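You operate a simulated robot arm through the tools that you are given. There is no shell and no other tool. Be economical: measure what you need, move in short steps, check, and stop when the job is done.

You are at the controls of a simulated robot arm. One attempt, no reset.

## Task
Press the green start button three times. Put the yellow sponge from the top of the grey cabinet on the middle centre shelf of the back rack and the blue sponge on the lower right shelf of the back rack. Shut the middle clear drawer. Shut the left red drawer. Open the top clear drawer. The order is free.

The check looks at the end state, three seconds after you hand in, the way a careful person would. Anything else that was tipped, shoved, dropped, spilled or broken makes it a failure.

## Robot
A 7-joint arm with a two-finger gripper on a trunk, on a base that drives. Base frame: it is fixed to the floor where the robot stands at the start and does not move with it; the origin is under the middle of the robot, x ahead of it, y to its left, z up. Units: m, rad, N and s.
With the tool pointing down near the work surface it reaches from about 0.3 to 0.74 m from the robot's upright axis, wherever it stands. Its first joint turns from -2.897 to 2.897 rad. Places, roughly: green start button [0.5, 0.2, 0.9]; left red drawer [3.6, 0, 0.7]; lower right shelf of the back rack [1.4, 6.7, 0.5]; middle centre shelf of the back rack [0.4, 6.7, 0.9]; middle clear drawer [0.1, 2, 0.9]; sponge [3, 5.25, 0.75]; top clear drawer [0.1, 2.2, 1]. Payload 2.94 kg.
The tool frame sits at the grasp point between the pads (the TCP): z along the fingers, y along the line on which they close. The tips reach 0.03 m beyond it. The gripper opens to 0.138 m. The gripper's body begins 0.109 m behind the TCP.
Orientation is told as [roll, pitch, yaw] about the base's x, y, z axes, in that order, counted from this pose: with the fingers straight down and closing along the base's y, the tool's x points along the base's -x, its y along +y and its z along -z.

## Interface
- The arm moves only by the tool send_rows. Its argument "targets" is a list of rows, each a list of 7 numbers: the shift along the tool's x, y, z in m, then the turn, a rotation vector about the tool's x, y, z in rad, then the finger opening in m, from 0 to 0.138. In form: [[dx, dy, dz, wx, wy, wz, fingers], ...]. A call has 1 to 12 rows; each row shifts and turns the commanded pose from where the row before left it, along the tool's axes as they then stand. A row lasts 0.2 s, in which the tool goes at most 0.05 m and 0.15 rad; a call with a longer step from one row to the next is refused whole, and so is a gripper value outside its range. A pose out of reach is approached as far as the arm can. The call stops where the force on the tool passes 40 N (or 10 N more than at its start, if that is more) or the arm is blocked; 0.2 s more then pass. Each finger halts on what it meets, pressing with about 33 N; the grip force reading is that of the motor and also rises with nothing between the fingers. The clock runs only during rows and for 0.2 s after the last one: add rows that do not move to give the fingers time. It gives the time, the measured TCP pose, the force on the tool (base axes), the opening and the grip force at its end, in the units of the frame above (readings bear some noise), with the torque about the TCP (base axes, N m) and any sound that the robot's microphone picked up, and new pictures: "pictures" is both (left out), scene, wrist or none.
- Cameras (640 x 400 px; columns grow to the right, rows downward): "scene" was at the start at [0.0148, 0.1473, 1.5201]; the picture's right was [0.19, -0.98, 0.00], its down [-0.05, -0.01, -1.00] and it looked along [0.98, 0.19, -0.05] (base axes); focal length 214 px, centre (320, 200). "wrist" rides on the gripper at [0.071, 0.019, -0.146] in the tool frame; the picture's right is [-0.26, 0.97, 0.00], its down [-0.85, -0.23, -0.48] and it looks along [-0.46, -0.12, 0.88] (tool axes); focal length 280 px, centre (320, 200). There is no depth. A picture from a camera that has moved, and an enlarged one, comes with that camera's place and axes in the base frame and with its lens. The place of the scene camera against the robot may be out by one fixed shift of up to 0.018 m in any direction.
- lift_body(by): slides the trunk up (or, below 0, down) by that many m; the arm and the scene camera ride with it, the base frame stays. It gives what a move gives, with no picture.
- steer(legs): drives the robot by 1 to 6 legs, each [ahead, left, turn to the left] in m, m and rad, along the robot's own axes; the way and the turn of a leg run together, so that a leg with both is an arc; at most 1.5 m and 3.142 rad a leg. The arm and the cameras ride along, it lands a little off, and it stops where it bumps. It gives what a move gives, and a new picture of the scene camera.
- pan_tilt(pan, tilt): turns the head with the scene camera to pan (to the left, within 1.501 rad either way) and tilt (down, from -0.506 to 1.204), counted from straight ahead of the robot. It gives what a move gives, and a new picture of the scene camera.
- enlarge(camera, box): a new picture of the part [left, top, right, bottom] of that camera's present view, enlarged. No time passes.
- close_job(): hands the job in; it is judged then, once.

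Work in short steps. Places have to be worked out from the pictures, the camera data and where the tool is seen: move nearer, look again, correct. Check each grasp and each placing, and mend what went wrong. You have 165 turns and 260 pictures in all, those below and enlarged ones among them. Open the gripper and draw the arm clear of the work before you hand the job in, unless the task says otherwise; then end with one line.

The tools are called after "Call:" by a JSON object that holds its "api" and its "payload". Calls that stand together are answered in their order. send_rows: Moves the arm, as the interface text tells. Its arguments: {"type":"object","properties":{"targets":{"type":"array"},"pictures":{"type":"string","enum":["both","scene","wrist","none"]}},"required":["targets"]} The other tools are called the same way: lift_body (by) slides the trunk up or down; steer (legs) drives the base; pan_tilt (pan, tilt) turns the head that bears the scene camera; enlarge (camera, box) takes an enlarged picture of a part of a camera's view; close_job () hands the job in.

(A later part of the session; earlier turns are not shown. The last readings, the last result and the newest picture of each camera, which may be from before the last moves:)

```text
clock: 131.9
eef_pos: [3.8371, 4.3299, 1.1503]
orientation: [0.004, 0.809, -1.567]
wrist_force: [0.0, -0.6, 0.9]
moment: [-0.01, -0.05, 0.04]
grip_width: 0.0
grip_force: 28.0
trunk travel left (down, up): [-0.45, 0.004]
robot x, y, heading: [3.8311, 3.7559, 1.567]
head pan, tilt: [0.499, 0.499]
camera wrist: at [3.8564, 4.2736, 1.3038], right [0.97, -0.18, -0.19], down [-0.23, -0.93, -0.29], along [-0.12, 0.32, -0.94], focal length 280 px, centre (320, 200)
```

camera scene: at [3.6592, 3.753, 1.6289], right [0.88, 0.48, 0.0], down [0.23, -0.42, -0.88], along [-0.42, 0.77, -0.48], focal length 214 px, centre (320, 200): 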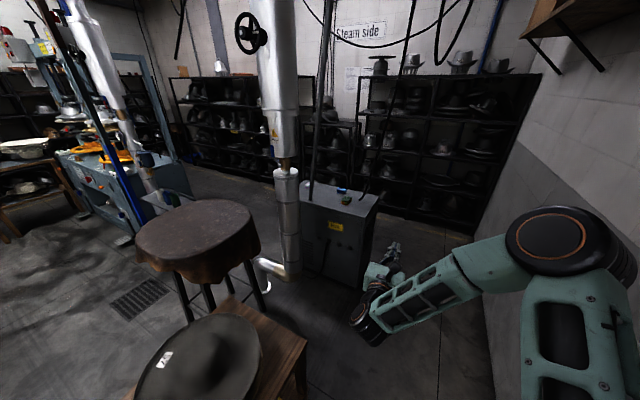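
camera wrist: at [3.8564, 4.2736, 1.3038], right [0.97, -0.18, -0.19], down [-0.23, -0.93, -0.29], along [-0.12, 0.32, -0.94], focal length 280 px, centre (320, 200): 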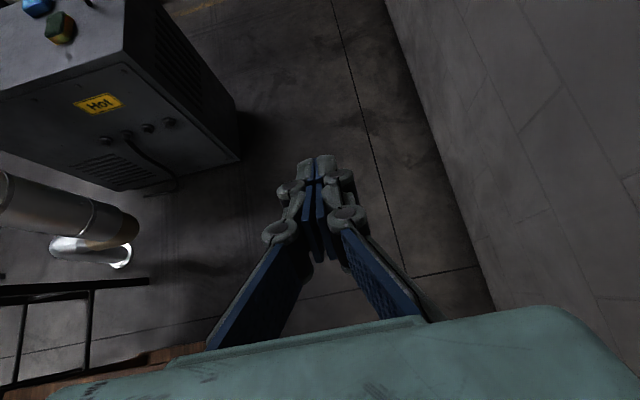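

I drive ahead along the wall, turn left by half a radian, then shift toward the cabinet's right front.

Call:
{"api": "steer", "payload": {"legs": [[0.65, 0, 0], [0, 0, 0.5], [0.286, 0.277, 0]]}}

Call:
{"api": "enlarge", "payload": {"camera": "wrist", "box": [0, 0, 640, 400]}}

```text
clock: 139.6
eef_pos: [3.1871, 5.0279, 1.1501]
orientation: [0.006, 0.807, -1.071]
wrist_force: [-1.2, 0.0, -0.3]
moment: [-0.01, -0.02, -0.06]
grip_width: 0.0
grip_force: 29.0
trunk travel left (down, up): [-0.45, 0.004]
robot x, y, heading: [3.4525, 4.5233, 2.066]
head pan, tilt: [0.499, 0.499]
camera scene: at [3.3025, 4.4318, 1.6288], right [0.55, 0.84, 0.0], down [0.4, -0.26, -0.88], along [-0.74, 0.48, -0.48], focal length 214 px, centre (320, 200)
```

scene: 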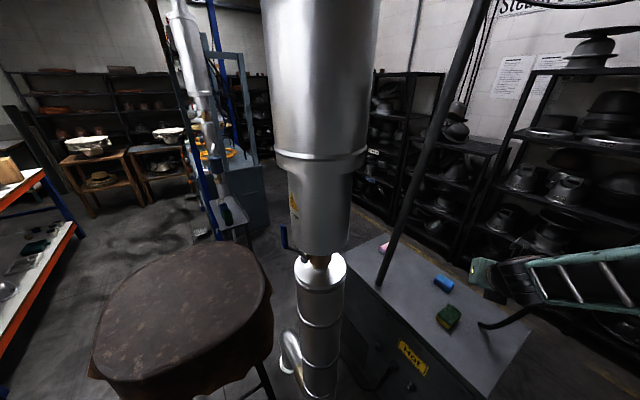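

```text
1.00 times, centred on (320, 200) of wrist (not enlarged: the box is as wide or as high as the picture)
camera zoom: at [3.2295, 4.9865, 1.3032], right [0.94, 0.3, -0.19], down [0.24, -0.93, -0.29], along [-0.26, 0.22, -0.94], focal length 280 px, centre (320, 200)
```

zoom: 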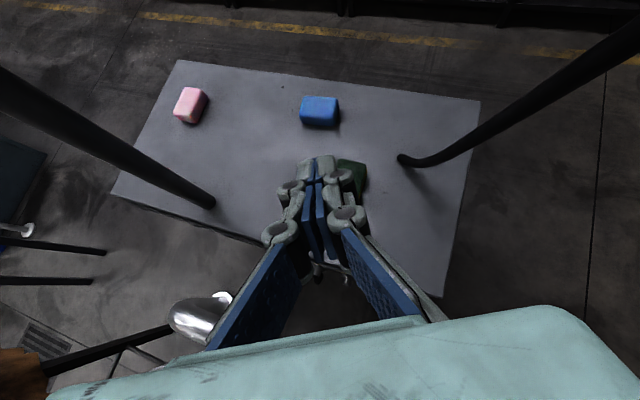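

Both sponges are clearly placed now. I'll enlarge to see their orientation.

Call:
{"api": "enlarge", "payload": {"camera": "scene", "box": [400, 260, 520, 350]}}

Call:
{"api": "enlarge", "payload": {"camera": "wrist", "box": [270, 60, 450, 220]}}

```text
4.44 times, centred on (460, 305) of scene
camera zoom: at [3.3025, 4.4318, 1.6288], right [0.55, 0.84, 0.0], down [0.4, -0.26, -0.88], along [-0.74, 0.48, -0.48], focal length 953 px, centre (-302, -267)
```

zoom: 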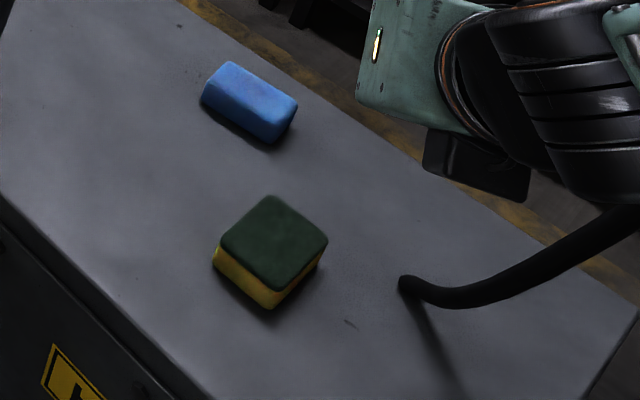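

```text
2.50 times, centred on (360, 140) of wrist
camera zoom: at [3.2295, 4.9865, 1.3032], right [0.94, 0.3, -0.19], down [0.24, -0.93, -0.29], along [-0.26, 0.22, -0.94], focal length 701 px, centre (220, 350)
```

zoom: 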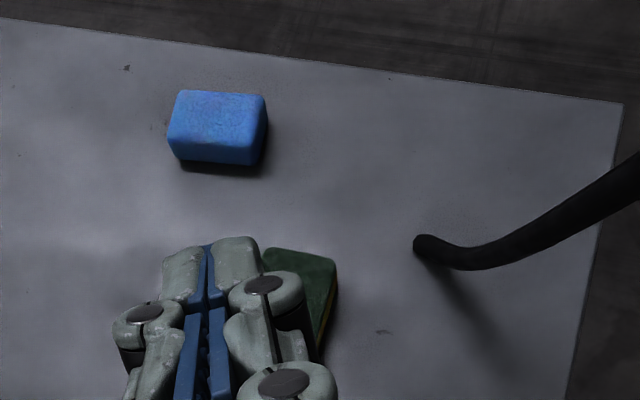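

Yellow is at (3.141, 5.137) with its long side along y. Blue is at (3.04, 5.28) with its long side along x. I'm yawing the tool to face +y and opening the fingers.

Call:
{"api": "send_rows", "payload": {"targets": [[0, 0, 0, -0.0898, 0, 0.0858, 0.03], [0, 0, 0, -0.0898, 0, 0.0858, 0.06], [0, 0, 0, -0.0898, 0, 0.0858, 0.09], [0, 0, 0, -0.0898, 0, 0.0858, 0.09], [0, 0, 0, 0, 0, 0, 0.09]], "pictures": "wrist"}}

```text
clock: 140.8
eef_pos: [3.1869, 5.0276, 1.1506]
orientation: [0.007, 0.809, -1.569]
wrist_force: [-0.5, -0.4, -1.7]
moment: [0.01, -0.04, 0.0]
grip_width: 0.0901
grip_force: 0.0
trunk travel left (down, up): [-0.45, 0.004]
robot x, y, heading: [3.4513, 4.52, 2.065]
head pan, tilt: [0.499, 0.499]
camera wrist: at [3.2052, 4.9709, 1.3028], right [0.97, -0.18, -0.19], down [-0.23, -0.93, -0.29], along [-0.12, 0.32, -0.94], focal length 280 px, centre (320, 200)
```

wrist: 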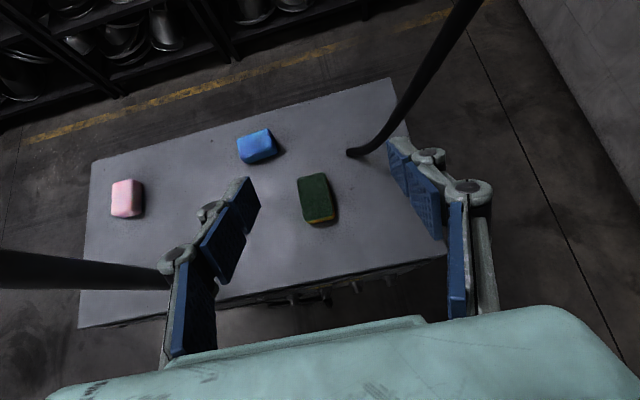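

Tool aligned. I'm moving down to (3.14, 5.05, 0.95) to check before the grasp.

Call:
{"api": "send_rows", "payload": {"targets": [[-0.0259, -0.0094, 0.0308, 0, 0, 0, 0.09], [-0.0259, -0.0094, 0.0308, 0, 0, 0, 0.09], [-0.0259, -0.0094, 0.0308, 0, 0, 0, 0.09], [-0.0259, -0.0094, 0.0308, 0, 0, 0, 0.09], [-0.0259, -0.0094, 0.0308, 0, 0, 0, 0.09], [0, 0, 0, 0, 0, 0, 0.09]], "pictures": "both"}}

```text
clock: 142.2
eef_pos: [3.1417, 5.0516, 0.95]
orientation: [0.006, 0.81, -1.566]
wrist_force: [0.2, 0.8, 0.6]
moment: [0.01, -0.01, 0.0]
grip_width: 0.0902
grip_force: 0.0
trunk travel left (down, up): [-0.45, 0.004]
robot x, y, heading: [3.4534, 4.5189, 2.065]
head pan, tilt: [0.499, 0.499]
camera scene: at [3.3029, 4.4316, 1.6289], right [0.55, 0.84, 0.0], down [0.4, -0.26, -0.88], along [-0.74, 0.48, -0.48], focal length 214 px, centre (320, 200)
camera wrist: at [3.1599, 4.9939, 1.1016], right [0.97, -0.18, -0.19], down [-0.23, -0.93, -0.29], along [-0.12, 0.32, -0.94], focal length 280 px, centre (320, 200)
```

scene: 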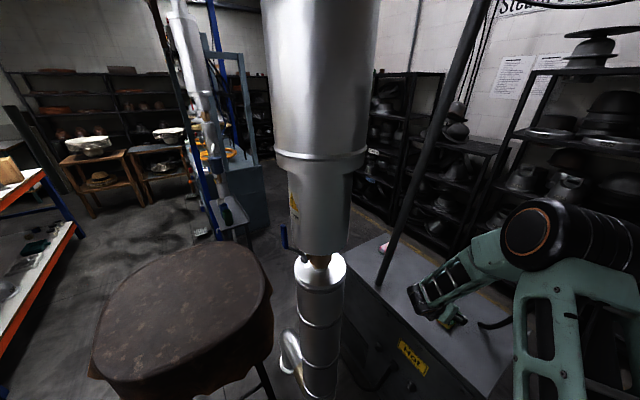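
wrist: 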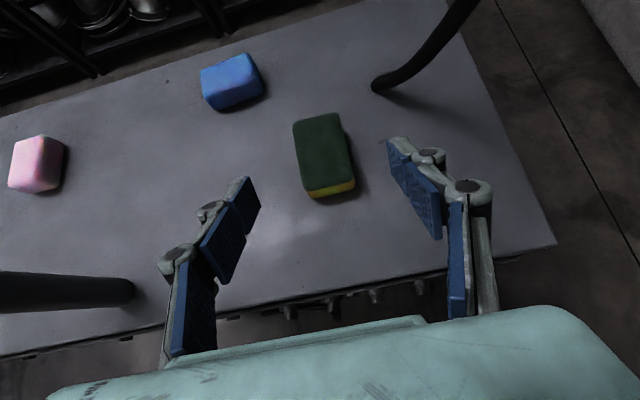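

The sponge is centred between the fingers. I'm lowering to z ≈ 0.865 with the opening narrowed to 7.5 cm.

Call:
{"api": "send_rows", "payload": {"targets": [[-0.0035, 0, 0.028, 0, 0, 0, 0.075], [-0.0035, 0, 0.028, 0, 0, 0, 0.075], [-0.0035, 0, 0.028, 0, 0, 0, 0.075], [-0.0035, 0, 0.024, 0, 0, 0, 0.075], [0, 0, 0, 0, 0, 0, 0.075]], "pictures": "wrist"}}

```text
clock: 143.4
eef_pos: [3.1418, 5.1181, 0.8641]
orientation: [0.006, 0.809, -1.567]
wrist_force: [-0.2, -0.2, 0.7]
moment: [-0.02, 0.01, 0.03]
grip_width: 0.0747
grip_force: 0.1
trunk travel left (down, up): [-0.45, 0.004]
robot x, y, heading: [3.459, 4.523, 2.065]
head pan, tilt: [0.499, 0.499]
camera wrist: at [3.1607, 5.0614, 1.0162], right [0.97, -0.18, -0.19], down [-0.23, -0.93, -0.29], along [-0.12, 0.32, -0.94], focal length 280 px, centre (320, 200)
```

wrist: 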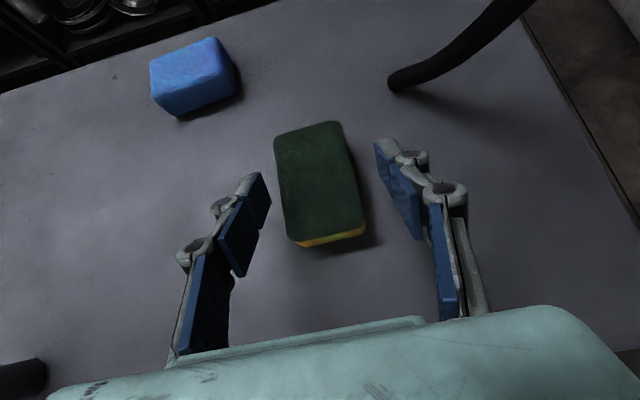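

Still above; I lower in 5 mm steps watching for contact.

Call:
{"api": "send_rows", "payload": {"targets": [[-0.0036, -0.001, 0.0035, 0, 0, 0, 0.075], [-0.0036, 0, 0.0035, 0, 0, 0, 0.075], [-0.0036, 0, 0.0035, 0, 0, 0, 0.075], [-0.0036, 0, 0.0035, 0, 0, 0, 0.075], [0, 0, 0, 0, 0, 0, 0.075]], "pictures": "wrist"}}

```text
clock: 144.6
eef_pos: [3.141, 5.1185, 0.8443]
orientation: [0.006, 0.808, -1.567]
wrist_force: [-0.7, 0.4, 0.2]
moment: [-0.02, 0.02, -0.01]
grip_width: 0.0748
grip_force: 0.1
trunk travel left (down, up): [-0.45, 0.004]
robot x, y, heading: [3.4511, 4.523, 2.065]
head pan, tilt: [0.499, 0.499]
camera wrist: at [3.1588, 5.0613, 0.9972], right [0.97, -0.18, -0.19], down [-0.23, -0.93, -0.29], along [-0.12, 0.32, -0.94], focal length 280 px, centre (320, 200)
```

wrist: 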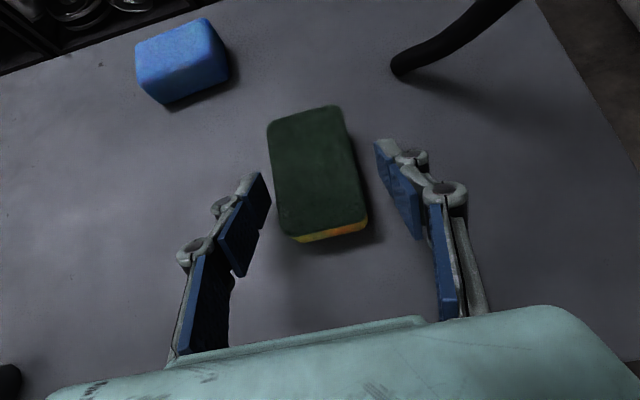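

Continuing down with 3 mm steps.

Call:
{"api": "send_rows", "payload": {"targets": [[-0.0008, 0, 0.004, 0, 0, 0, 0.075], [-0.0022, 0, 0.0021, 0, 0, 0, 0.075], [-0.0022, 0, 0.0021, 0, 0, 0, 0.075], [-0.0022, 0, 0.0021, 0, 0, 0, 0.075], [0, 0, 0, 0, 0, 0, 0.075]], "pictures": "wrist"}}

```text
clock: 145.8
eef_pos: [3.1397, 5.1214, 0.8335]
orientation: [0.005, 0.81, -1.569]
wrist_force: [0.3, -0.6, -0.6]
moment: [0.04, 0.0, -0.02]
grip_width: 0.0749
grip_force: 0.0
trunk travel left (down, up): [-0.45, 0.004]
robot x, y, heading: [3.4524, 4.5221, 2.063]
head pan, tilt: [0.499, 0.499]
camera wrist: at [3.1588, 5.0639, 0.9861], right [0.97, -0.18, -0.19], down [-0.23, -0.93, -0.29], along [-0.12, 0.32, -0.94], focal length 280 px, centre (320, 200)
```

wrist: 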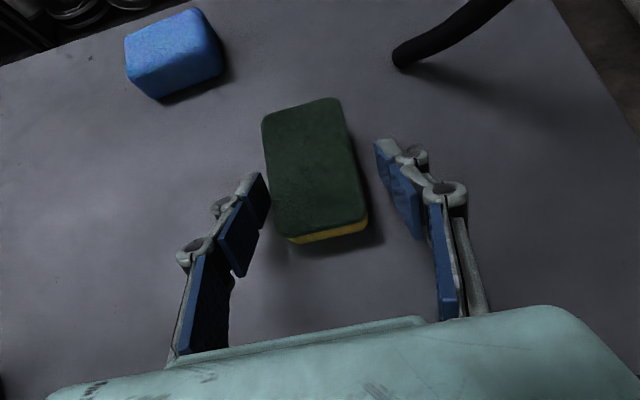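

Going 9 mm lower, with contact detection, and then I'll close.

Call:
{"api": "send_rows", "payload": {"targets": [[-0.0022, -0.001, 0.0021, 0, 0, 0, 0.075], [-0.0022, 0, 0.0021, 0, 0, 0, 0.075], [-0.0022, 0, 0.0021, 0, 0, 0, 0.075], [0, 0, 0, 0, 0, 0, 0.075]], "pictures": "both"}}

Call:
{"api": "enlarge", "payload": {"camera": "scene", "box": [400, 260, 520, 350]}}

```text
clock: 146.8
eef_pos: [3.14, 5.1205, 0.8272]
orientation: [0.002, 0.817, -1.57]
wrist_force: [0.1, 1.5, 15.5]
moment: [0.22, 0.17, -0.01]
grip_width: 0.0763
grip_force: 0.1
trunk travel left (down, up): [-0.45, 0.004]
robot x, y, heading: [3.454, 4.5235, 2.065]
head pan, tilt: [0.499, 0.499]
camera scene: at [3.3038, 4.4298, 1.629], right [0.55, 0.84, 0.0], down [0.4, -0.26, -0.88], along [-0.74, 0.48, -0.48], focal length 214 px, centre (320, 200)
camera wrist: at [3.1581, 5.0631, 0.979], right [0.97, -0.18, -0.19], down [-0.23, -0.93, -0.29], along [-0.12, 0.33, -0.94], focal length 280 px, centre (320, 200)
```

scene: 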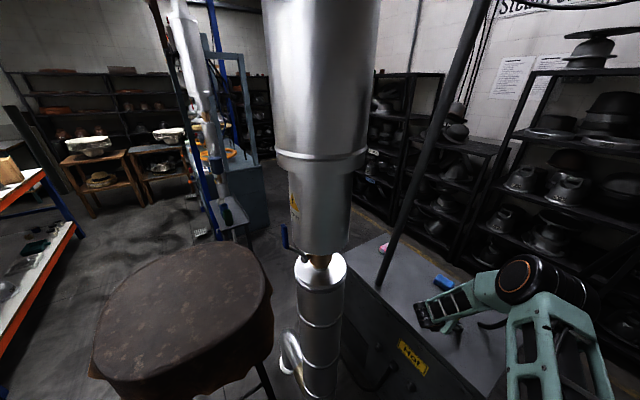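
wrist: 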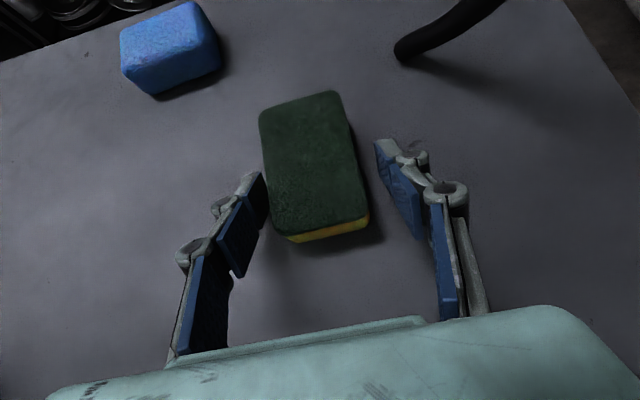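

```text
4.44 times, centred on (460, 305) of scene
camera zoom: at [3.3038, 4.4298, 1.629], right [0.55, 0.84, 0.0], down [0.4, -0.26, -0.88], along [-0.74, 0.48, -0.48], focal length 953 px, centre (-302, -267)
```

zoom: 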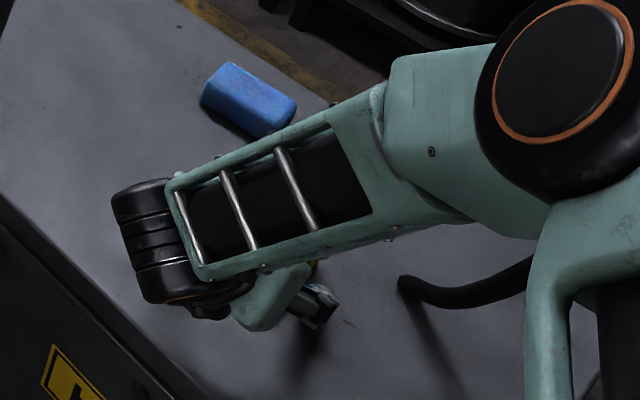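

The tips touched the cabinet top (15 N). I'm raising 3 mm and closing on the sponge.

Call:
{"api": "send_rows", "payload": {"targets": [[0.0036, 0, -0.0035, 0, 0, 0, 0.075], [0, 0, 0, 0, 0, 0, 0.05], [0, 0, 0, 0, 0, 0, 0.03], [0, 0, 0, 0, 0, 0, 0.0], [0, 0, 0, 0, 0, 0, 0.0], [0, 0, 0, 0, 0, 0, 0.0]], "pictures": "wrist"}}

```text
clock: 148.2
eef_pos: [3.1415, 5.1191, 0.8291]
orientation: [0.006, 0.809, -1.568]
wrist_force: [-1.6, -2.2, 5.3]
moment: [-0.02, 0.18, 0.11]
grip_width: 0.0522
grip_force: 32.8
trunk travel left (down, up): [-0.45, 0.004]
robot x, y, heading: [3.4558, 4.5208, 2.064]
head pan, tilt: [0.499, 0.499]
camera wrist: at [3.1588, 5.0626, 0.9812], right [0.97, -0.18, -0.19], down [-0.23, -0.93, -0.29], along [-0.12, 0.32, -0.94], focal length 280 px, centre (320, 200)
```

wrist: 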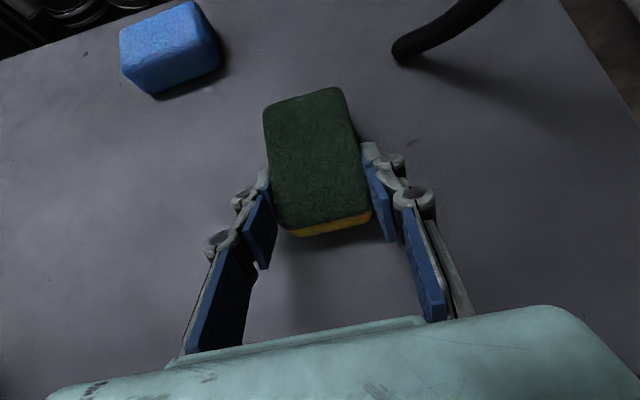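

Gripped at 5.2 cm. I'm lifting straight up, then back.

Call:
{"api": "send_rows", "payload": {"targets": [[0.0145, 0, -0.0138, 0, 0, 0, 0], [0.029, 0, -0.0276, 0, 0, 0, 0], [0.029, 0, -0.0276, 0, 0, 0, 0], [0.029, 0.01, -0.0276, 0, 0, 0, 0], [0.029, 0.01, -0.0276, 0, 0, 0, 0], [0.02, 0.01, -0.035, 0, 0, 0, 0], [0.02, 0.01, -0.035, 0, 0, 0, 0], [0, 0, 0, 0, 0, 0, 0]], "pictures": "both"}}

```text
clock: 150.0
eef_pos: [3.1784, 5.0984, 1.0874]
orientation: [0.008, 0.808, -1.568]
wrist_force: [-0.1, -1.0, 0.3]
moment: [-0.02, 0.02, 0.01]
grip_width: 0.0523
grip_force: 33.2
trunk travel left (down, up): [-0.45, 0.004]
robot x, y, heading: [3.453, 4.5227, 2.061]
head pan, tilt: [0.499, 0.499]
camera scene: at [3.3026, 4.4321, 1.6288], right [0.55, 0.84, 0.0], down [0.4, -0.26, -0.88], along [-0.74, 0.48, -0.48], focal length 214 px, centre (320, 200)
camera wrist: at [3.1962, 5.0411, 1.2398], right [0.97, -0.18, -0.19], down [-0.23, -0.93, -0.29], along [-0.12, 0.32, -0.94], focal length 280 px, centre (320, 200)
```

scene: 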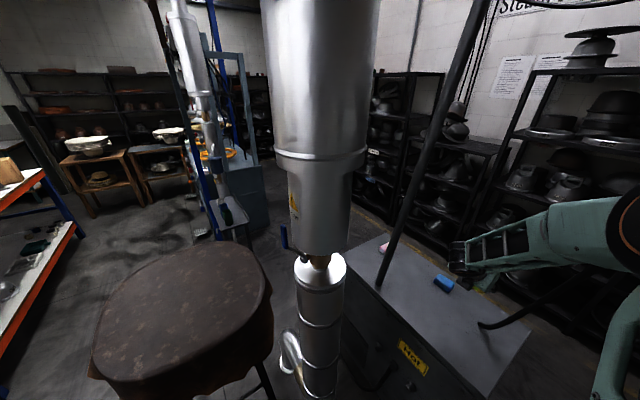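
wrist: 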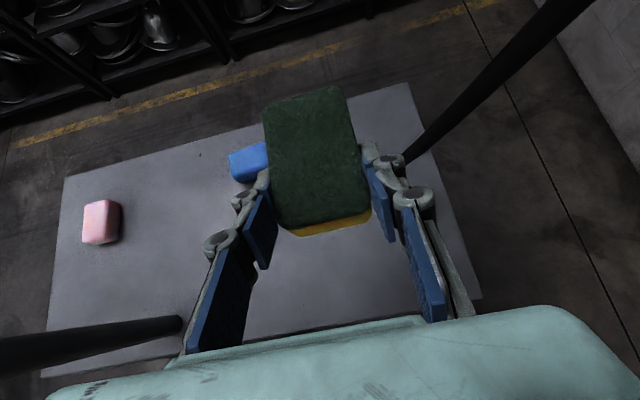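

The yellow sponge is held. I pull the arm in and yaw the tool back in line with the robot before driving.

Call:
{"api": "send_rows", "payload": {"targets": [[-0.0276, 0.0, -0.0289, 0, 0, 0, 0], [-0.0201, 0.02, -0.0298, 0, 0, 0, 0], [-0.0201, 0.02, -0.0298, 0, 0, 0, 0], [-0.0201, 0.025, -0.0298, 0, 0, 0, 0], [-0.0125, 0.029, -0.0305, 0, 0, 0, 0], [0, 0, 0, 0.0898, 0, -0.0858, 0], [0, 0, 0, 0.0898, 0, -0.0858, 0], [0, 0, 0, 0.0898, 0, -0.0858, 0], [0, 0, 0, 0.0898, 0, -0.0858, 0], [0, 0, 0, 0, 0, 0, 0]], "pictures": "wrist"}}

```text
clock: 152.2
eef_pos: [3.2454, 4.9559, 1.1355]
orientation: [0.013, 0.821, -1.152]
wrist_force: [0.7, 0.2, 0.1]
moment: [0.0, 0.01, 0.0]
grip_width: 0.0523
grip_force: 32.9
out of reach, approached as far as the arm can: row 5, 6, 7, 8, 9
trunk travel left (down, up): [-0.45, 0.004]
robot x, y, heading: [3.4563, 4.5224, 2.063]
head pan, tilt: [0.499, 0.499]
camera wrist: at [3.2851, 4.9083, 1.2881], right [0.96, 0.22, -0.18], down [0.16, -0.94, -0.3], along [-0.24, 0.26, -0.94], focal length 280 px, centre (320, 200)
```

wrist: 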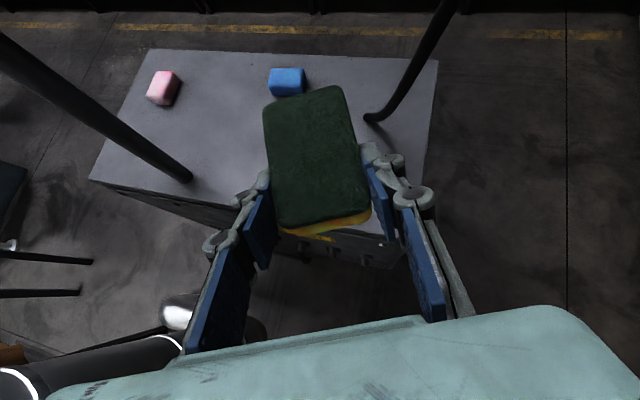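

The arm is in at radius 0.48. I back out to the wall side, straighten, and drive north past the cabinet.

Call:
{"api": "steer", "payload": {"legs": [[-0.284, -0.272, 0], [0, 0, -0.49], [0.9, 0, 0]]}}

Call:
{"api": "enlarge", "payload": {"camera": "wrist", "box": [0, 0, 640, 400]}}

```text
clock: 161.0
eef_pos: [3.8505, 5.7834, 1.1366]
orientation: [0.016, 0.818, -1.641]
wrist_force: [-0.7, 0.6, -0.3]
moment: [0.02, 0.01, 0.0]
grip_width: 0.0525
grip_force: 32.5
trunk travel left (down, up): [-0.45, 0.004]
robot x, y, heading: [3.8299, 5.3015, 1.58]
head pan, tilt: [0.499, 0.499]
camera scene: at [3.6565, 5.297, 1.6288], right [0.88, 0.48, 0.0], down [0.23, -0.42, -0.88], along [-0.42, 0.77, -0.48], focal length 214 px, centre (320, 200)
```

scene: 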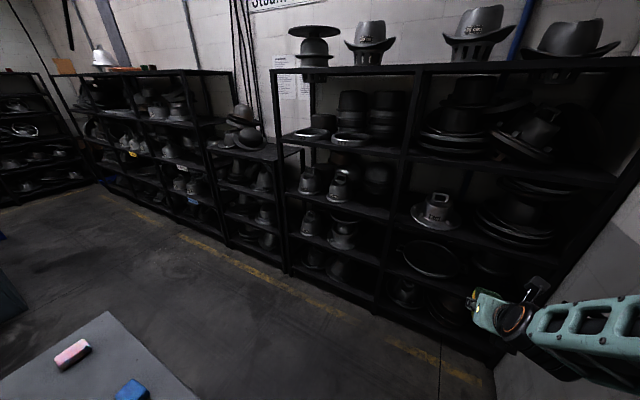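

```text
1.00 times, centred on (320, 200) of wrist (not enlarged: the box is as wide or as high as the picture)
camera zoom: at [3.8635, 5.7231, 1.2881], right [0.95, -0.26, -0.18], down [-0.3, -0.91, -0.3], along [-0.09, 0.34, -0.94], focal length 280 px, centre (320, 200)
```

zoom: 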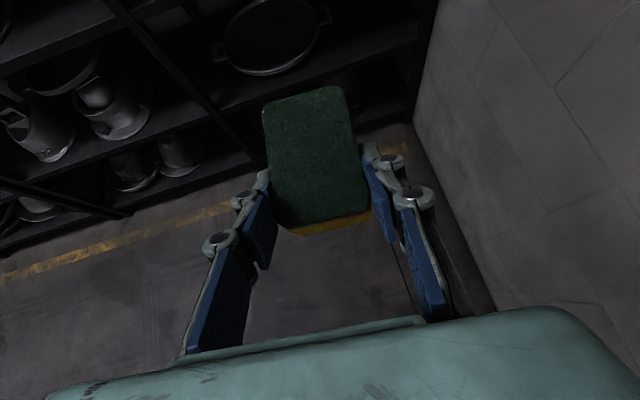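

I have a good view of the back racks from here. I'll enlarge them.

Call:
{"api": "enlarge", "payload": {"camera": "scene", "box": [50, 50, 310, 260]}}

Call:
{"api": "steer", "payload": {"legs": [[0, 0, 0.8]]}}

```text
1.90 times, centred on (180, 155) of scene
camera zoom: at [3.6565, 5.297, 1.6288], right [0.88, 0.48, 0.0], down [0.23, -0.42, -0.88], along [-0.42, 0.77, -0.48], focal length 408 px, centre (587, 286)
```

zoom: 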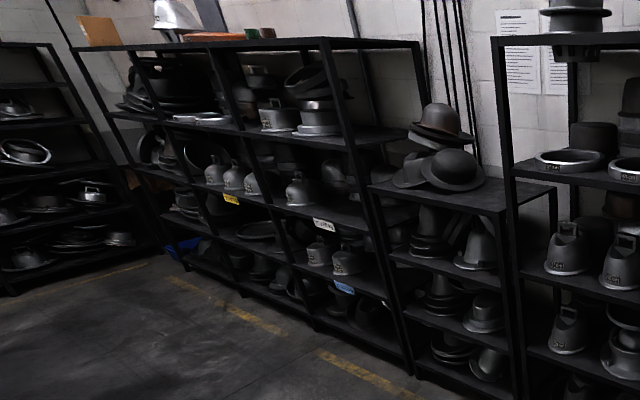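

```text
clock: 163.5
eef_pos: [3.4984, 5.6501, 1.1361]
orientation: [0.017, 0.818, -0.84]
wrist_force: [-0.1, 0.8, 0.3]
moment: [0.0, -0.01, 0.01]
grip_width: 0.0523
grip_force: 32.8
trunk travel left (down, up): [-0.45, 0.004]
robot x, y, heading: [3.8317, 5.303, 2.374]
head pan, tilt: [0.499, 0.499]
camera scene: at [3.7113, 5.1684, 1.6288], right [0.26, 0.96, 0.0], down [0.46, -0.13, -0.88], along [-0.85, 0.23, -0.48], focal length 214 px, centre (320, 200)
```

scene: 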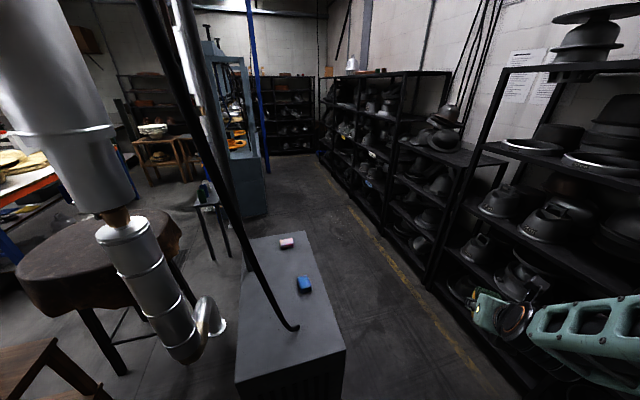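

The back rack has three bays, and the yellow tag marks the centre bay's middle shelf. I slide north into the aisle, face west, and drive along it.

Call:
{"api": "steer", "payload": {"legs": [[0.416, -0.432, 0], [0, 0, 0.767], [1.5, 0, 0], [0.9, 0, 0]]}}

Call:
{"api": "pan_tilt", "payload": {"pan": -0.7, "tilt": 0.5}}

```text
clock: 181.3
eef_pos: [0.9175, 5.9646, 1.1381]
orientation: [0.016, 0.819, -0.087]
wrist_force: [-0.3, 0.3, 0.0]
moment: [0.02, 0.02, -0.02]
grip_width: 0.0525
grip_force: 33.0
trunk travel left (down, up): [-0.45, 0.004]
robot x, y, heading: [1.3957, 5.9326, 3.131]
head pan, tilt: [0.499, 0.499]
camera scene: at [1.4008, 5.752, 1.6288], right [-0.47, 0.88, 0.0], down [0.42, 0.22, -0.88], along [-0.78, -0.41, -0.48], focal length 214 px, centre (320, 200)
```

scene: 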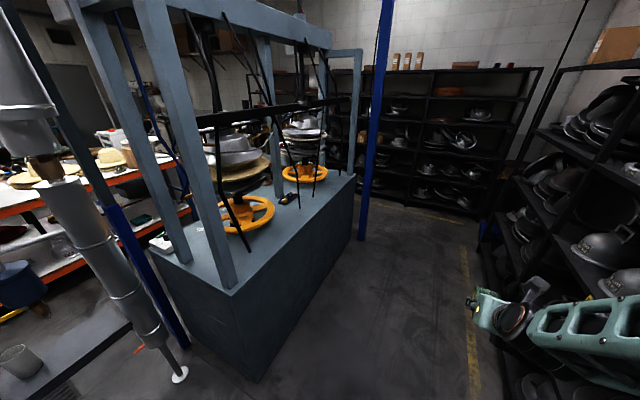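

```text
clock: 182.8
eef_pos: [0.917, 5.9642, 1.1357]
orientation: [0.014, 0.818, -0.087]
wrist_force: [0.7, -0.5, 1.0]
moment: [-0.02, -0.02, 0.03]
grip_width: 0.0523
grip_force: 32.6
trunk travel left (down, up): [-0.45, 0.004]
robot x, y, heading: [1.3944, 5.9372, 3.126]
head pan, tilt: [-0.7, 0.499]
camera scene: at [1.4128, 5.8539, 1.6288], right [0.65, 0.76, 0.0], down [0.36, -0.31, -0.88], along [-0.66, 0.57, -0.48], focal length 214 px, centre (320, 200)
```

scene: 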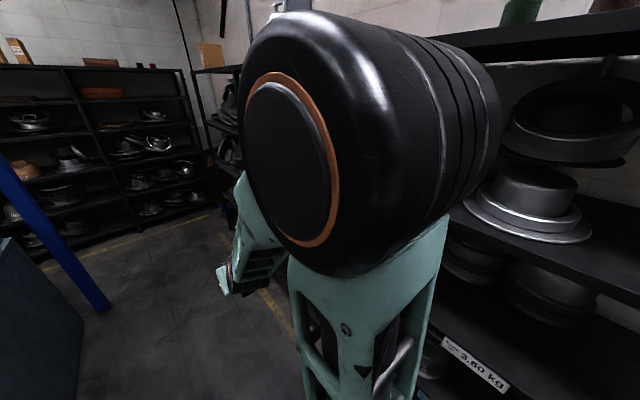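

I move opposite the centre bay, away from the rack, then turn to face it.

Call:
{"api": "steer", "payload": {"legs": [[0.9, 0.3, 0], [0, 0, -1.556]]}}

Call:
{"api": "pan_tilt", "payload": {"pan": 0.2, "tilt": 0.5}}

Call:
{"api": "enlarge", "payload": {"camera": "wrist", "box": [0, 0, 640, 400]}}

```text
clock: 191.4
eef_pos: [0.4917, 6.1249, 1.1365]
orientation: [0.016, 0.817, -1.596]
wrist_force: [0.8, 0.5, -0.4]
moment: [-0.02, 0.03, 0.0]
grip_width: 0.0526
grip_force: 32.6
trunk travel left (down, up): [-0.45, 0.004]
robot x, y, heading: [0.4927, 5.6431, 1.619]
head pan, tilt: [-0.7, 0.499]
camera scene: at [0.4214, 5.6253, 1.6288], right [0.8, -0.61, 0.0], down [-0.29, -0.38, -0.88], along [0.53, 0.7, -0.48], focal length 214 px, centre (320, 200)
```

scene: 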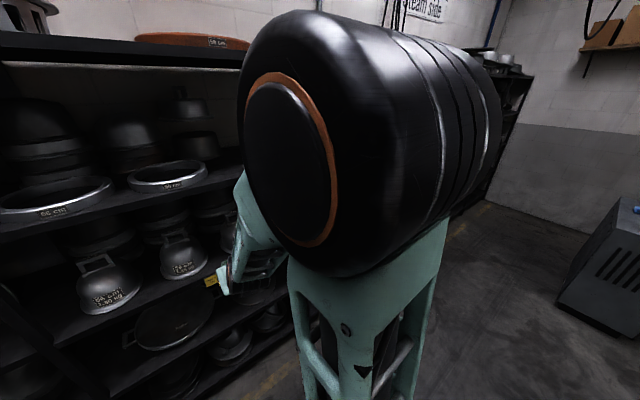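

```text
clock: 192.6
eef_pos: [0.4908, 6.1258, 1.1356]
orientation: [0.015, 0.818, -1.596]
wrist_force: [1.6, -1.0, -0.5]
moment: [0.01, 0.03, 0.01]
grip_width: 0.0523
grip_force: 33.1
trunk travel left (down, up): [-0.45, 0.004]
robot x, y, heading: [0.4929, 5.6391, 1.621]
head pan, tilt: [0.201, 0.499]
camera scene: at [0.3439, 5.6411, 1.6288], right [0.97, 0.25, 0.0], down [0.12, -0.46, -0.88], along [-0.22, 0.85, -0.48], focal length 214 px, centre (320, 200)
```

scene: 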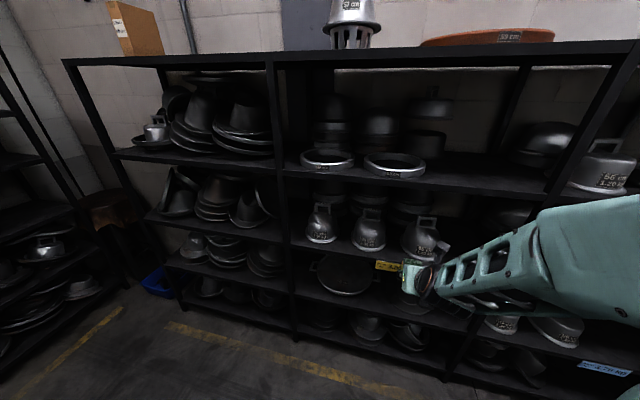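

```text
1.00 times, centred on (320, 200) of wrist (not enlarged: the box is as wide or as high as the picture)
camera zoom: at [0.5061, 6.0662, 1.2882], right [0.96, -0.21, -0.18], down [-0.26, -0.92, -0.3], along [-0.1, 0.33, -0.94], focal length 280 px, centre (320, 200)
```

zoom: 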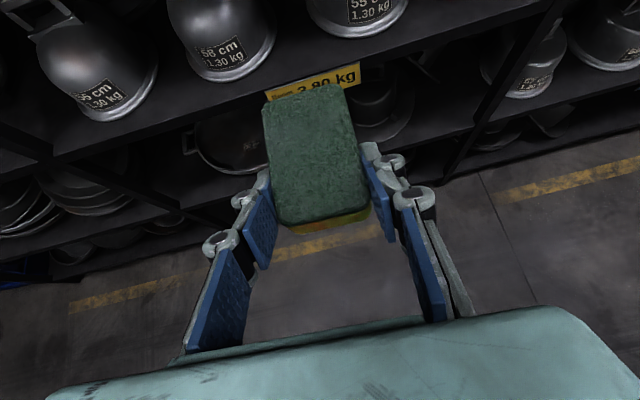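

The yellow-tagged middle centre shelf has irons standing along its front. I'll look for free space.

Call:
{"api": "enlarge", "payload": {"camera": "scene", "box": [270, 140, 470, 320]}}

Call:
{"api": "enlarge", "payload": {"camera": "wrist", "box": [0, 0, 640, 200]}}

```text
2.22 times, centred on (370, 230) of scene
camera zoom: at [0.3439, 5.6411, 1.6288], right [0.97, 0.25, 0.0], down [0.12, -0.46, -0.88], along [-0.22, 0.85, -0.48], focal length 477 px, centre (209, 133)
```

zoom: 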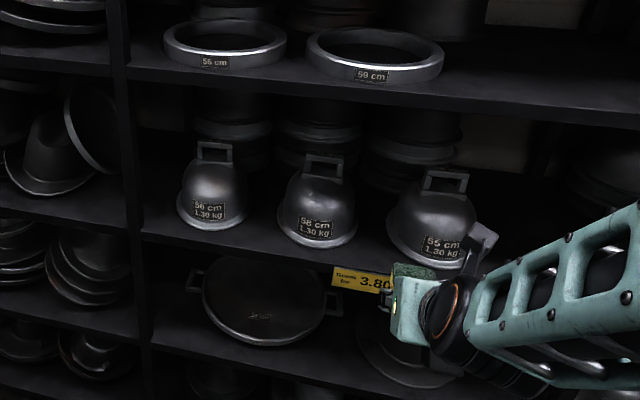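

```text
1.00 times, centred on (320, 100) of wrist (not enlarged: the box is as wide or as high as the picture)
camera zoom: at [0.5061, 6.0662, 1.2882], right [0.96, -0.21, -0.18], down [-0.26, -0.92, -0.3], along [-0.1, 0.33, -0.94], focal length 280 px, centre (320, 300)
```

zoom: 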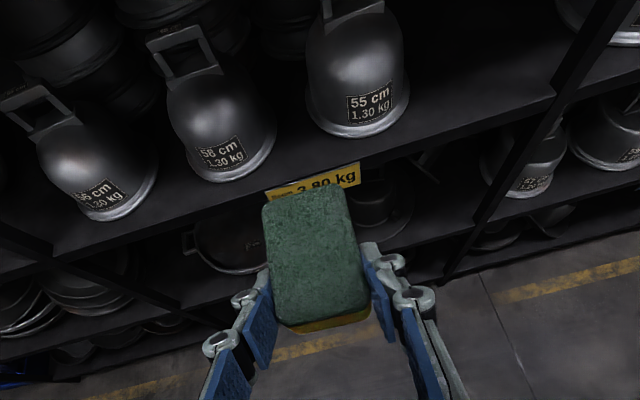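

Free space on that shelf: between the third iron (right edge x ≈ 0.715) and the post (x ≈ 0.93), with the shelf front at y ≈ 6.445 and its top at z ≈ 0.88. I move the robot opposite x ≈ 0.81.

Call:
{"api": "steer", "payload": {"legs": [[0, 0, -0.05], [0.13, -0.32, 0]]}}

Call:
{"api": "enlarge", "payload": {"camera": "wrist", "box": [0, 0, 640, 200]}}

```text
clock: 196.5
eef_pos: [0.8388, 6.2549, 1.1355]
orientation: [0.014, 0.818, -1.643]
wrist_force: [0.8, -0.7, 0.1]
moment: [0.01, 0.0, -0.03]
grip_width: 0.0523
grip_force: 33.0
trunk travel left (down, up): [-0.45, 0.004]
robot x, y, heading: [0.817, 5.7741, 1.572]
head pan, tilt: [0.201, 0.499]
camera scene: at [0.6708, 5.778, 1.6289], right [0.98, 0.2, 0.0], down [0.1, -0.47, -0.88], along [-0.18, 0.86, -0.48], focal length 214 px, centre (320, 200)
```

scene: 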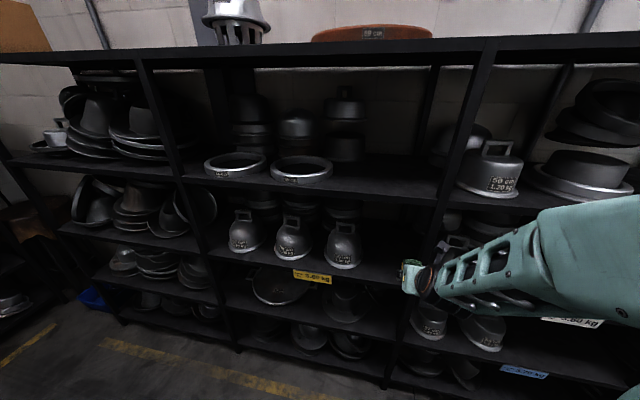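

```text
1.00 times, centred on (320, 100) of wrist (not enlarged: the box is as wide or as high as the picture)
camera zoom: at [0.8517, 6.1951, 1.2882], right [0.95, -0.26, -0.18], down [-0.3, -0.91, -0.3], along [-0.09, 0.34, -0.94], focal length 280 px, centre (320, 300)
```

zoom: 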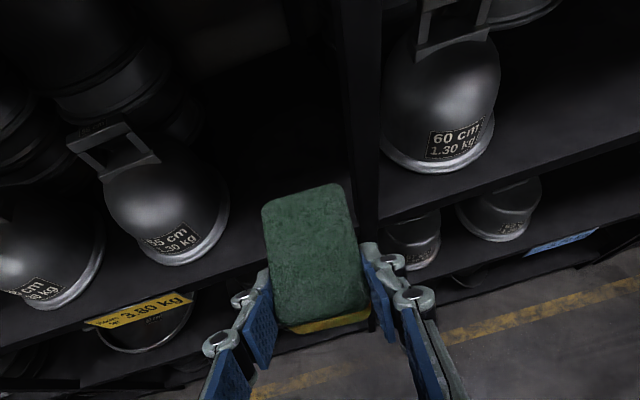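

Free gap x ≈ 0.70–0.905, so the target is x = 0.805. I straighten the yaw and move in to (0.805, 6.40, 1.03).

Call:
{"api": "send_rows", "payload": {"targets": [[0, 0, 0, 0.0528, 0, -0.0504, 0], [0.0047, -0.007, 0.0356, 0, 0, 0, 0], [0.0047, -0.007, 0.0356, 0, 0, 0, 0], [0.0047, -0.007, 0.0356, 0, 0, 0, 0], [0.0047, -0.007, 0.0356, 0, 0, 0, 0], [0.0047, -0.006, 0.0356, 0, 0, 0, 0], [0, 0, 0, 0, 0, 0, 0]], "pictures": "both"}}

```text
clock: 198.1
eef_pos: [0.8139, 6.3601, 1.0756]
orientation: [0.018, 0.82, -1.566]
wrist_force: [0.0, -0.5, 0.2]
moment: [0.0, -0.04, -0.03]
grip_width: 0.0527
grip_force: 32.9
out of reach, approached as far as the arm can: row 2, 3
trunk travel left (down, up): [-0.45, 0.004]
robot x, y, heading: [0.8181, 5.7708, 1.576]
head pan, tilt: [0.201, 0.499]
camera scene: at [0.669, 5.778, 1.6286], right [0.98, 0.2, 0.0], down [0.1, -0.47, -0.88], along [-0.18, 0.86, -0.48], focal length 214 px, centre (320, 200)
camera wrist: at [0.8312, 6.3015, 1.2262], right [0.97, -0.19, -0.18], down [-0.23, -0.93, -0.3], along [-0.11, 0.33, -0.94], focal length 280 px, centre (320, 200)
```

scene: 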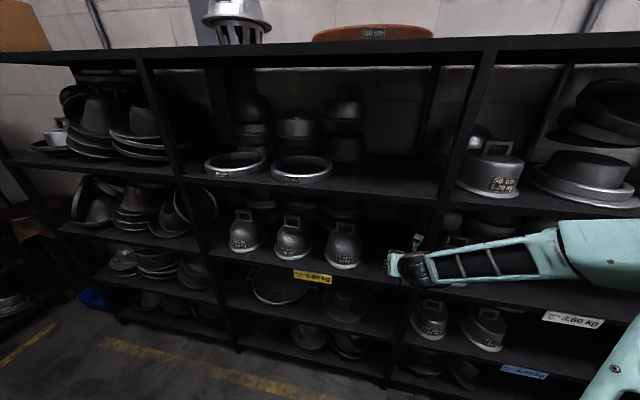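
wrist: 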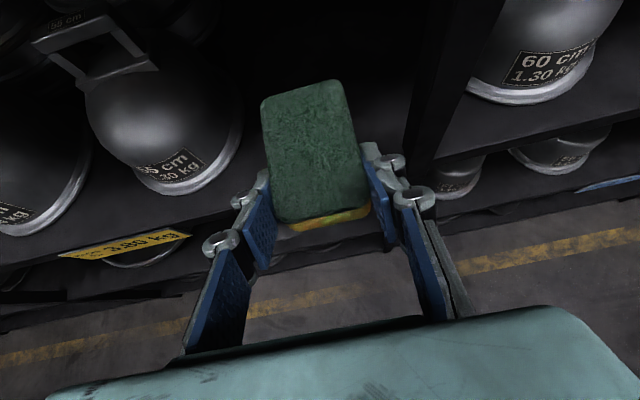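

Good alignment, with the gap on both sides visible. I'm moving in to (0.805, 6.51, 0.965).

Call:
{"api": "send_rows", "payload": {"targets": [[0.0048, -0.003, 0.0369, 0, 0, 0, 0], [0.0048, -0.003, 0.0369, 0, 0, 0, 0], [0.0048, -0.003, 0.0369, 0, 0, 0, 0], [0.0048, 0, 0.0369, 0, 0, 0, 0], [0.0048, 0, 0.0369, 0, 0, 0, 0], [0, 0, 0, 0, 0, 0, 0]], "pictures": "both"}}

Call:
{"api": "enlarge", "payload": {"camera": "scene", "box": [300, 170, 460, 300]}}

```text
clock: 199.5
eef_pos: [0.8094, 6.5117, 0.967]
orientation: [0.016, 0.818, -1.566]
wrist_force: [-0.6, 0.2, -1.2]
moment: [0.01, 0.02, -0.01]
grip_width: 0.0526
grip_force: 33.2
trunk travel left (down, up): [-0.45, 0.004]
robot x, y, heading: [0.8153, 5.7731, 1.574]
head pan, tilt: [0.201, 0.499]
camera scene: at [0.6706, 5.7779, 1.6289], right [0.98, 0.2, 0.0], down [0.1, -0.47, -0.88], along [-0.18, 0.86, -0.48], focal length 214 px, centre (320, 200)
camera wrist: at [0.8261, 6.4527, 1.1191], right [0.97, -0.19, -0.18], down [-0.23, -0.93, -0.3], along [-0.11, 0.33, -0.94], focal length 280 px, centre (320, 200)
```

scene: 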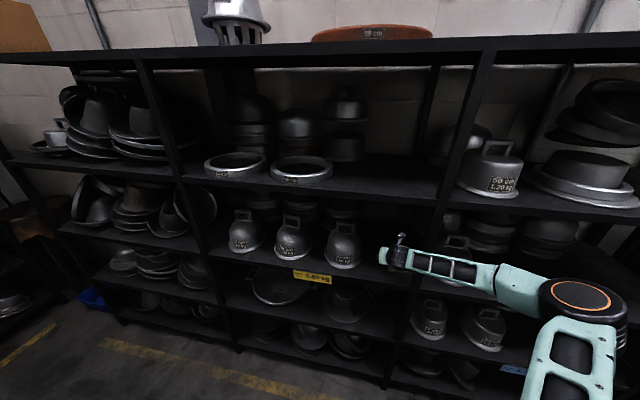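
wrist: 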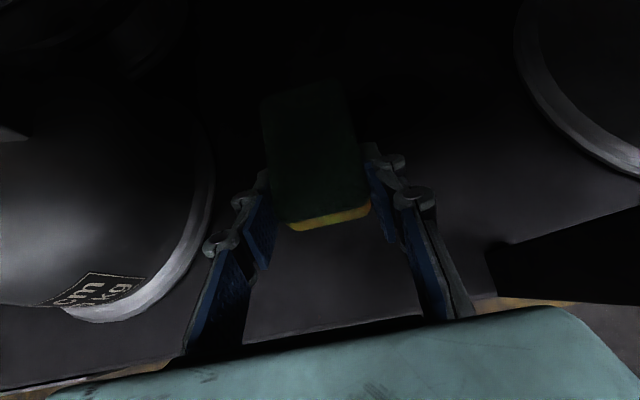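

```text
3.08 times, centred on (380, 235) of scene
camera zoom: at [0.6706, 5.7779, 1.6289], right [0.98, 0.2, 0.0], down [0.1, -0.47, -0.88], along [-0.18, 0.86, -0.48], focal length 660 px, centre (135, 92)
```

zoom: 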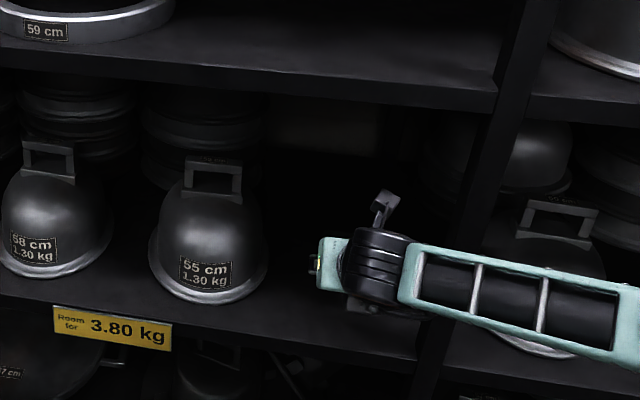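

Inside the gap with clearance on both sides. I'm lowering slowly to the shelf.

Call:
{"api": "send_rows", "payload": {"targets": [[-0.0109, 0, 0.0104, 0, 0, 0, 0], [-0.0109, 0, 0.0104, 0, 0, 0, 0], [-0.0073, 0, 0.0069, 0, 0, 0, 0], [-0.0036, 0, 0.0035, 0, 0, 0, 0], [0, 0, 0, 0, 0, 0, 0]], "pictures": "none"}}

```text
clock: 200.7
eef_pos: [0.8093, 6.5107, 0.9289]
orientation: [0.014, 0.828, -1.568]
wrist_force: [1.6, -0.1, 30.3]
moment: [0.42, 0.83, 0.0]
grip_width: 0.0526
grip_force: 33.0
trunk travel left (down, up): [-0.45, 0.004]
robot x, y, heading: [0.8182, 5.7772, 1.57]
head pan, tilt: [0.201, 0.499]
```

Contact with the shelf (30 N). I ease up 4 mm and open the fingers.

Call:
{"api": "send_rows", "payload": {"targets": [[0.0036, 0, -0.0035, 0, 0, 0, 0], [0, 0, 0, 0, 0, 0, 0.065], [0, 0, 0, 0, 0, 0, 0.075], [0, 0, 0, 0, 0, 0, 0.075]], "pictures": "wrist"}}

```text
clock: 201.7
eef_pos: [0.8097, 6.5108, 0.927]
orientation: [0.015, 0.817, -1.567]
wrist_force: [0.2, 2.3, 11.7]
moment: [0.23, 0.03, 0.04]
grip_width: 0.0763
grip_force: 0.2
trunk travel left (down, up): [-0.45, 0.004]
robot x, y, heading: [0.8171, 5.7764, 1.576]
head pan, tilt: [0.201, 0.499]
camera wrist: at [0.826, 6.4519, 1.0784], right [0.97, -0.19, -0.18], down [-0.23, -0.93, -0.3], along [-0.11, 0.33, -0.94], focal length 280 px, centre (320, 200)
```

wrist: 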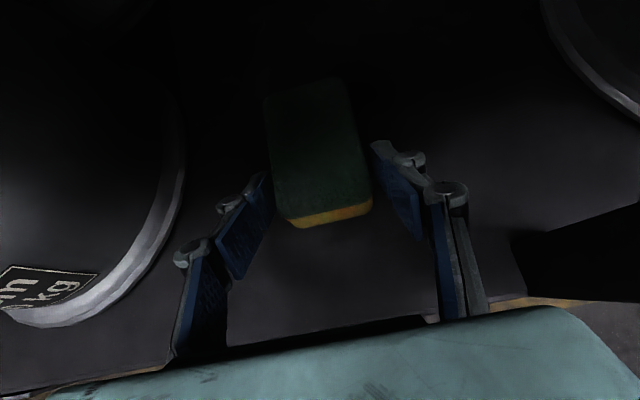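

Released. I'm withdrawing straight back along the tool axis.

Call:
{"api": "send_rows", "payload": {"targets": [[0.002, 0, -0.01, 0, 0, 0, 0.075], [0, 0, -0.03, 0, 0, 0, 0.075], [0, 0, -0.04, 0, 0, 0, 0.075], [0, 0, -0.04, 0, 0, 0, 0.075], [-0.01, 0, -0.04, 0, 0, 0, 0.075], [-0.02, 0, -0.03, 0, 0, 0, 0.075], [0, 0, 0, 0, 0, 0, 0.075]], "pictures": "both"}}

Call:
{"api": "enlarge", "payload": {"camera": "scene", "box": [300, 170, 460, 300]}}

```text
clock: 203.3
eef_pos: [0.8051, 6.3525, 1.0366]
orientation: [0.015, 0.821, -1.567]
wrist_force: [-0.4, 0.0, -0.3]
moment: [0.01, 0.0, -0.01]
grip_width: 0.0748
grip_force: 0.1
trunk travel left (down, up): [-0.45, 0.004]
robot x, y, heading: [0.8171, 5.7757, 1.576]
head pan, tilt: [0.201, 0.499]
camera scene: at [0.6706, 5.778, 1.6288], right [0.98, 0.2, 0.0], down [0.1, -0.47, -0.88], along [-0.18, 0.86, -0.48], focal length 214 px, centre (320, 200)
camera wrist: at [0.8221, 6.2936, 1.1886], right [0.97, -0.19, -0.18], down [-0.23, -0.93, -0.3], along [-0.11, 0.33, -0.94], focal length 280 px, centre (320, 200)
```

scene: 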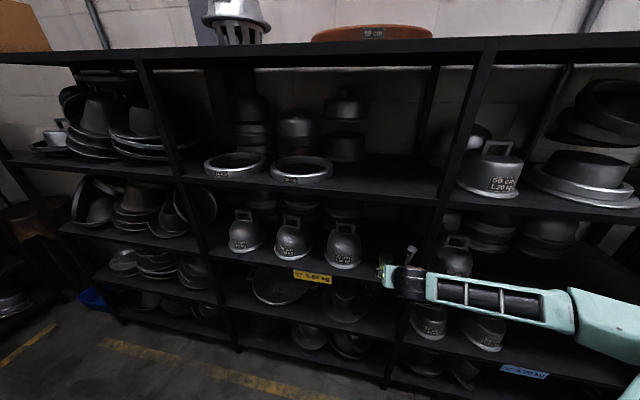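
wrist: 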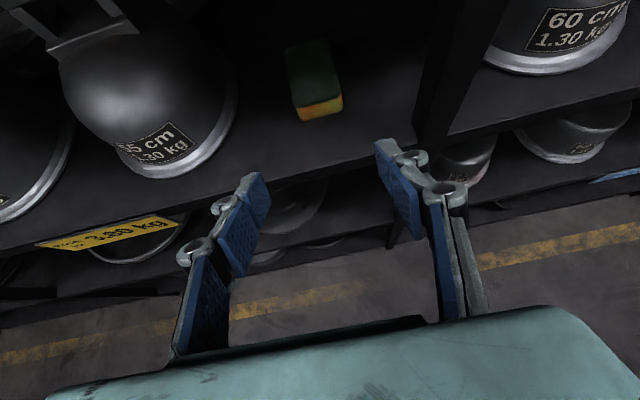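

```text
3.08 times, centred on (380, 235) of scene
camera zoom: at [0.6706, 5.778, 1.6288], right [0.98, 0.2, 0.0], down [0.1, -0.47, -0.88], along [-0.18, 0.86, -0.48], focal length 660 px, centre (135, 92)
```

zoom: 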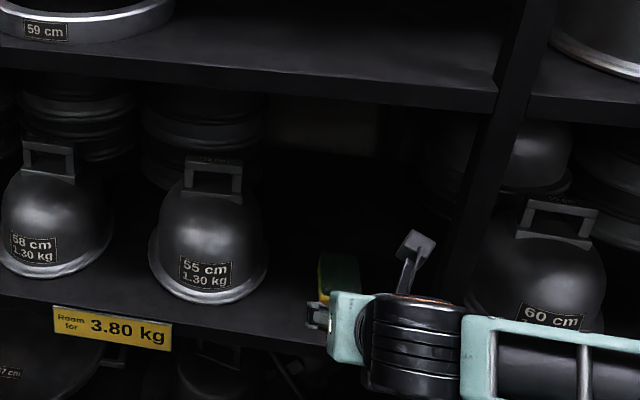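

The yellow sponge rests on the middle centre shelf. While here I'll inspect the lower right shelf (blue tag) for free space.

Call:
{"api": "enlarge", "payload": {"camera": "scene", "box": [390, 260, 640, 400]}}

```text
2.56 times, centred on (515, 330) of scene
camera zoom: at [0.6706, 5.778, 1.6288], right [0.98, 0.2, 0.0], down [0.1, -0.47, -0.88], along [-0.18, 0.86, -0.48], focal length 549 px, centre (-179, -133)
```

zoom: 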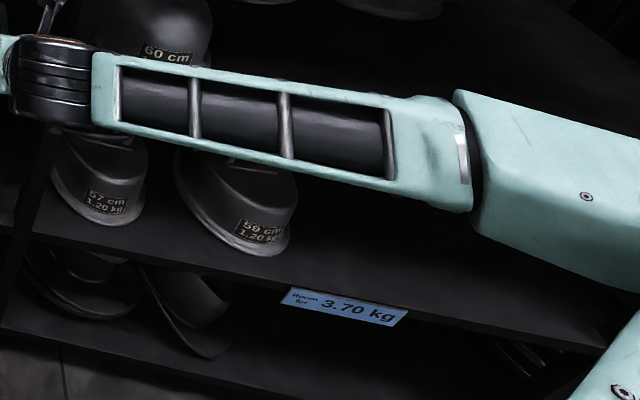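

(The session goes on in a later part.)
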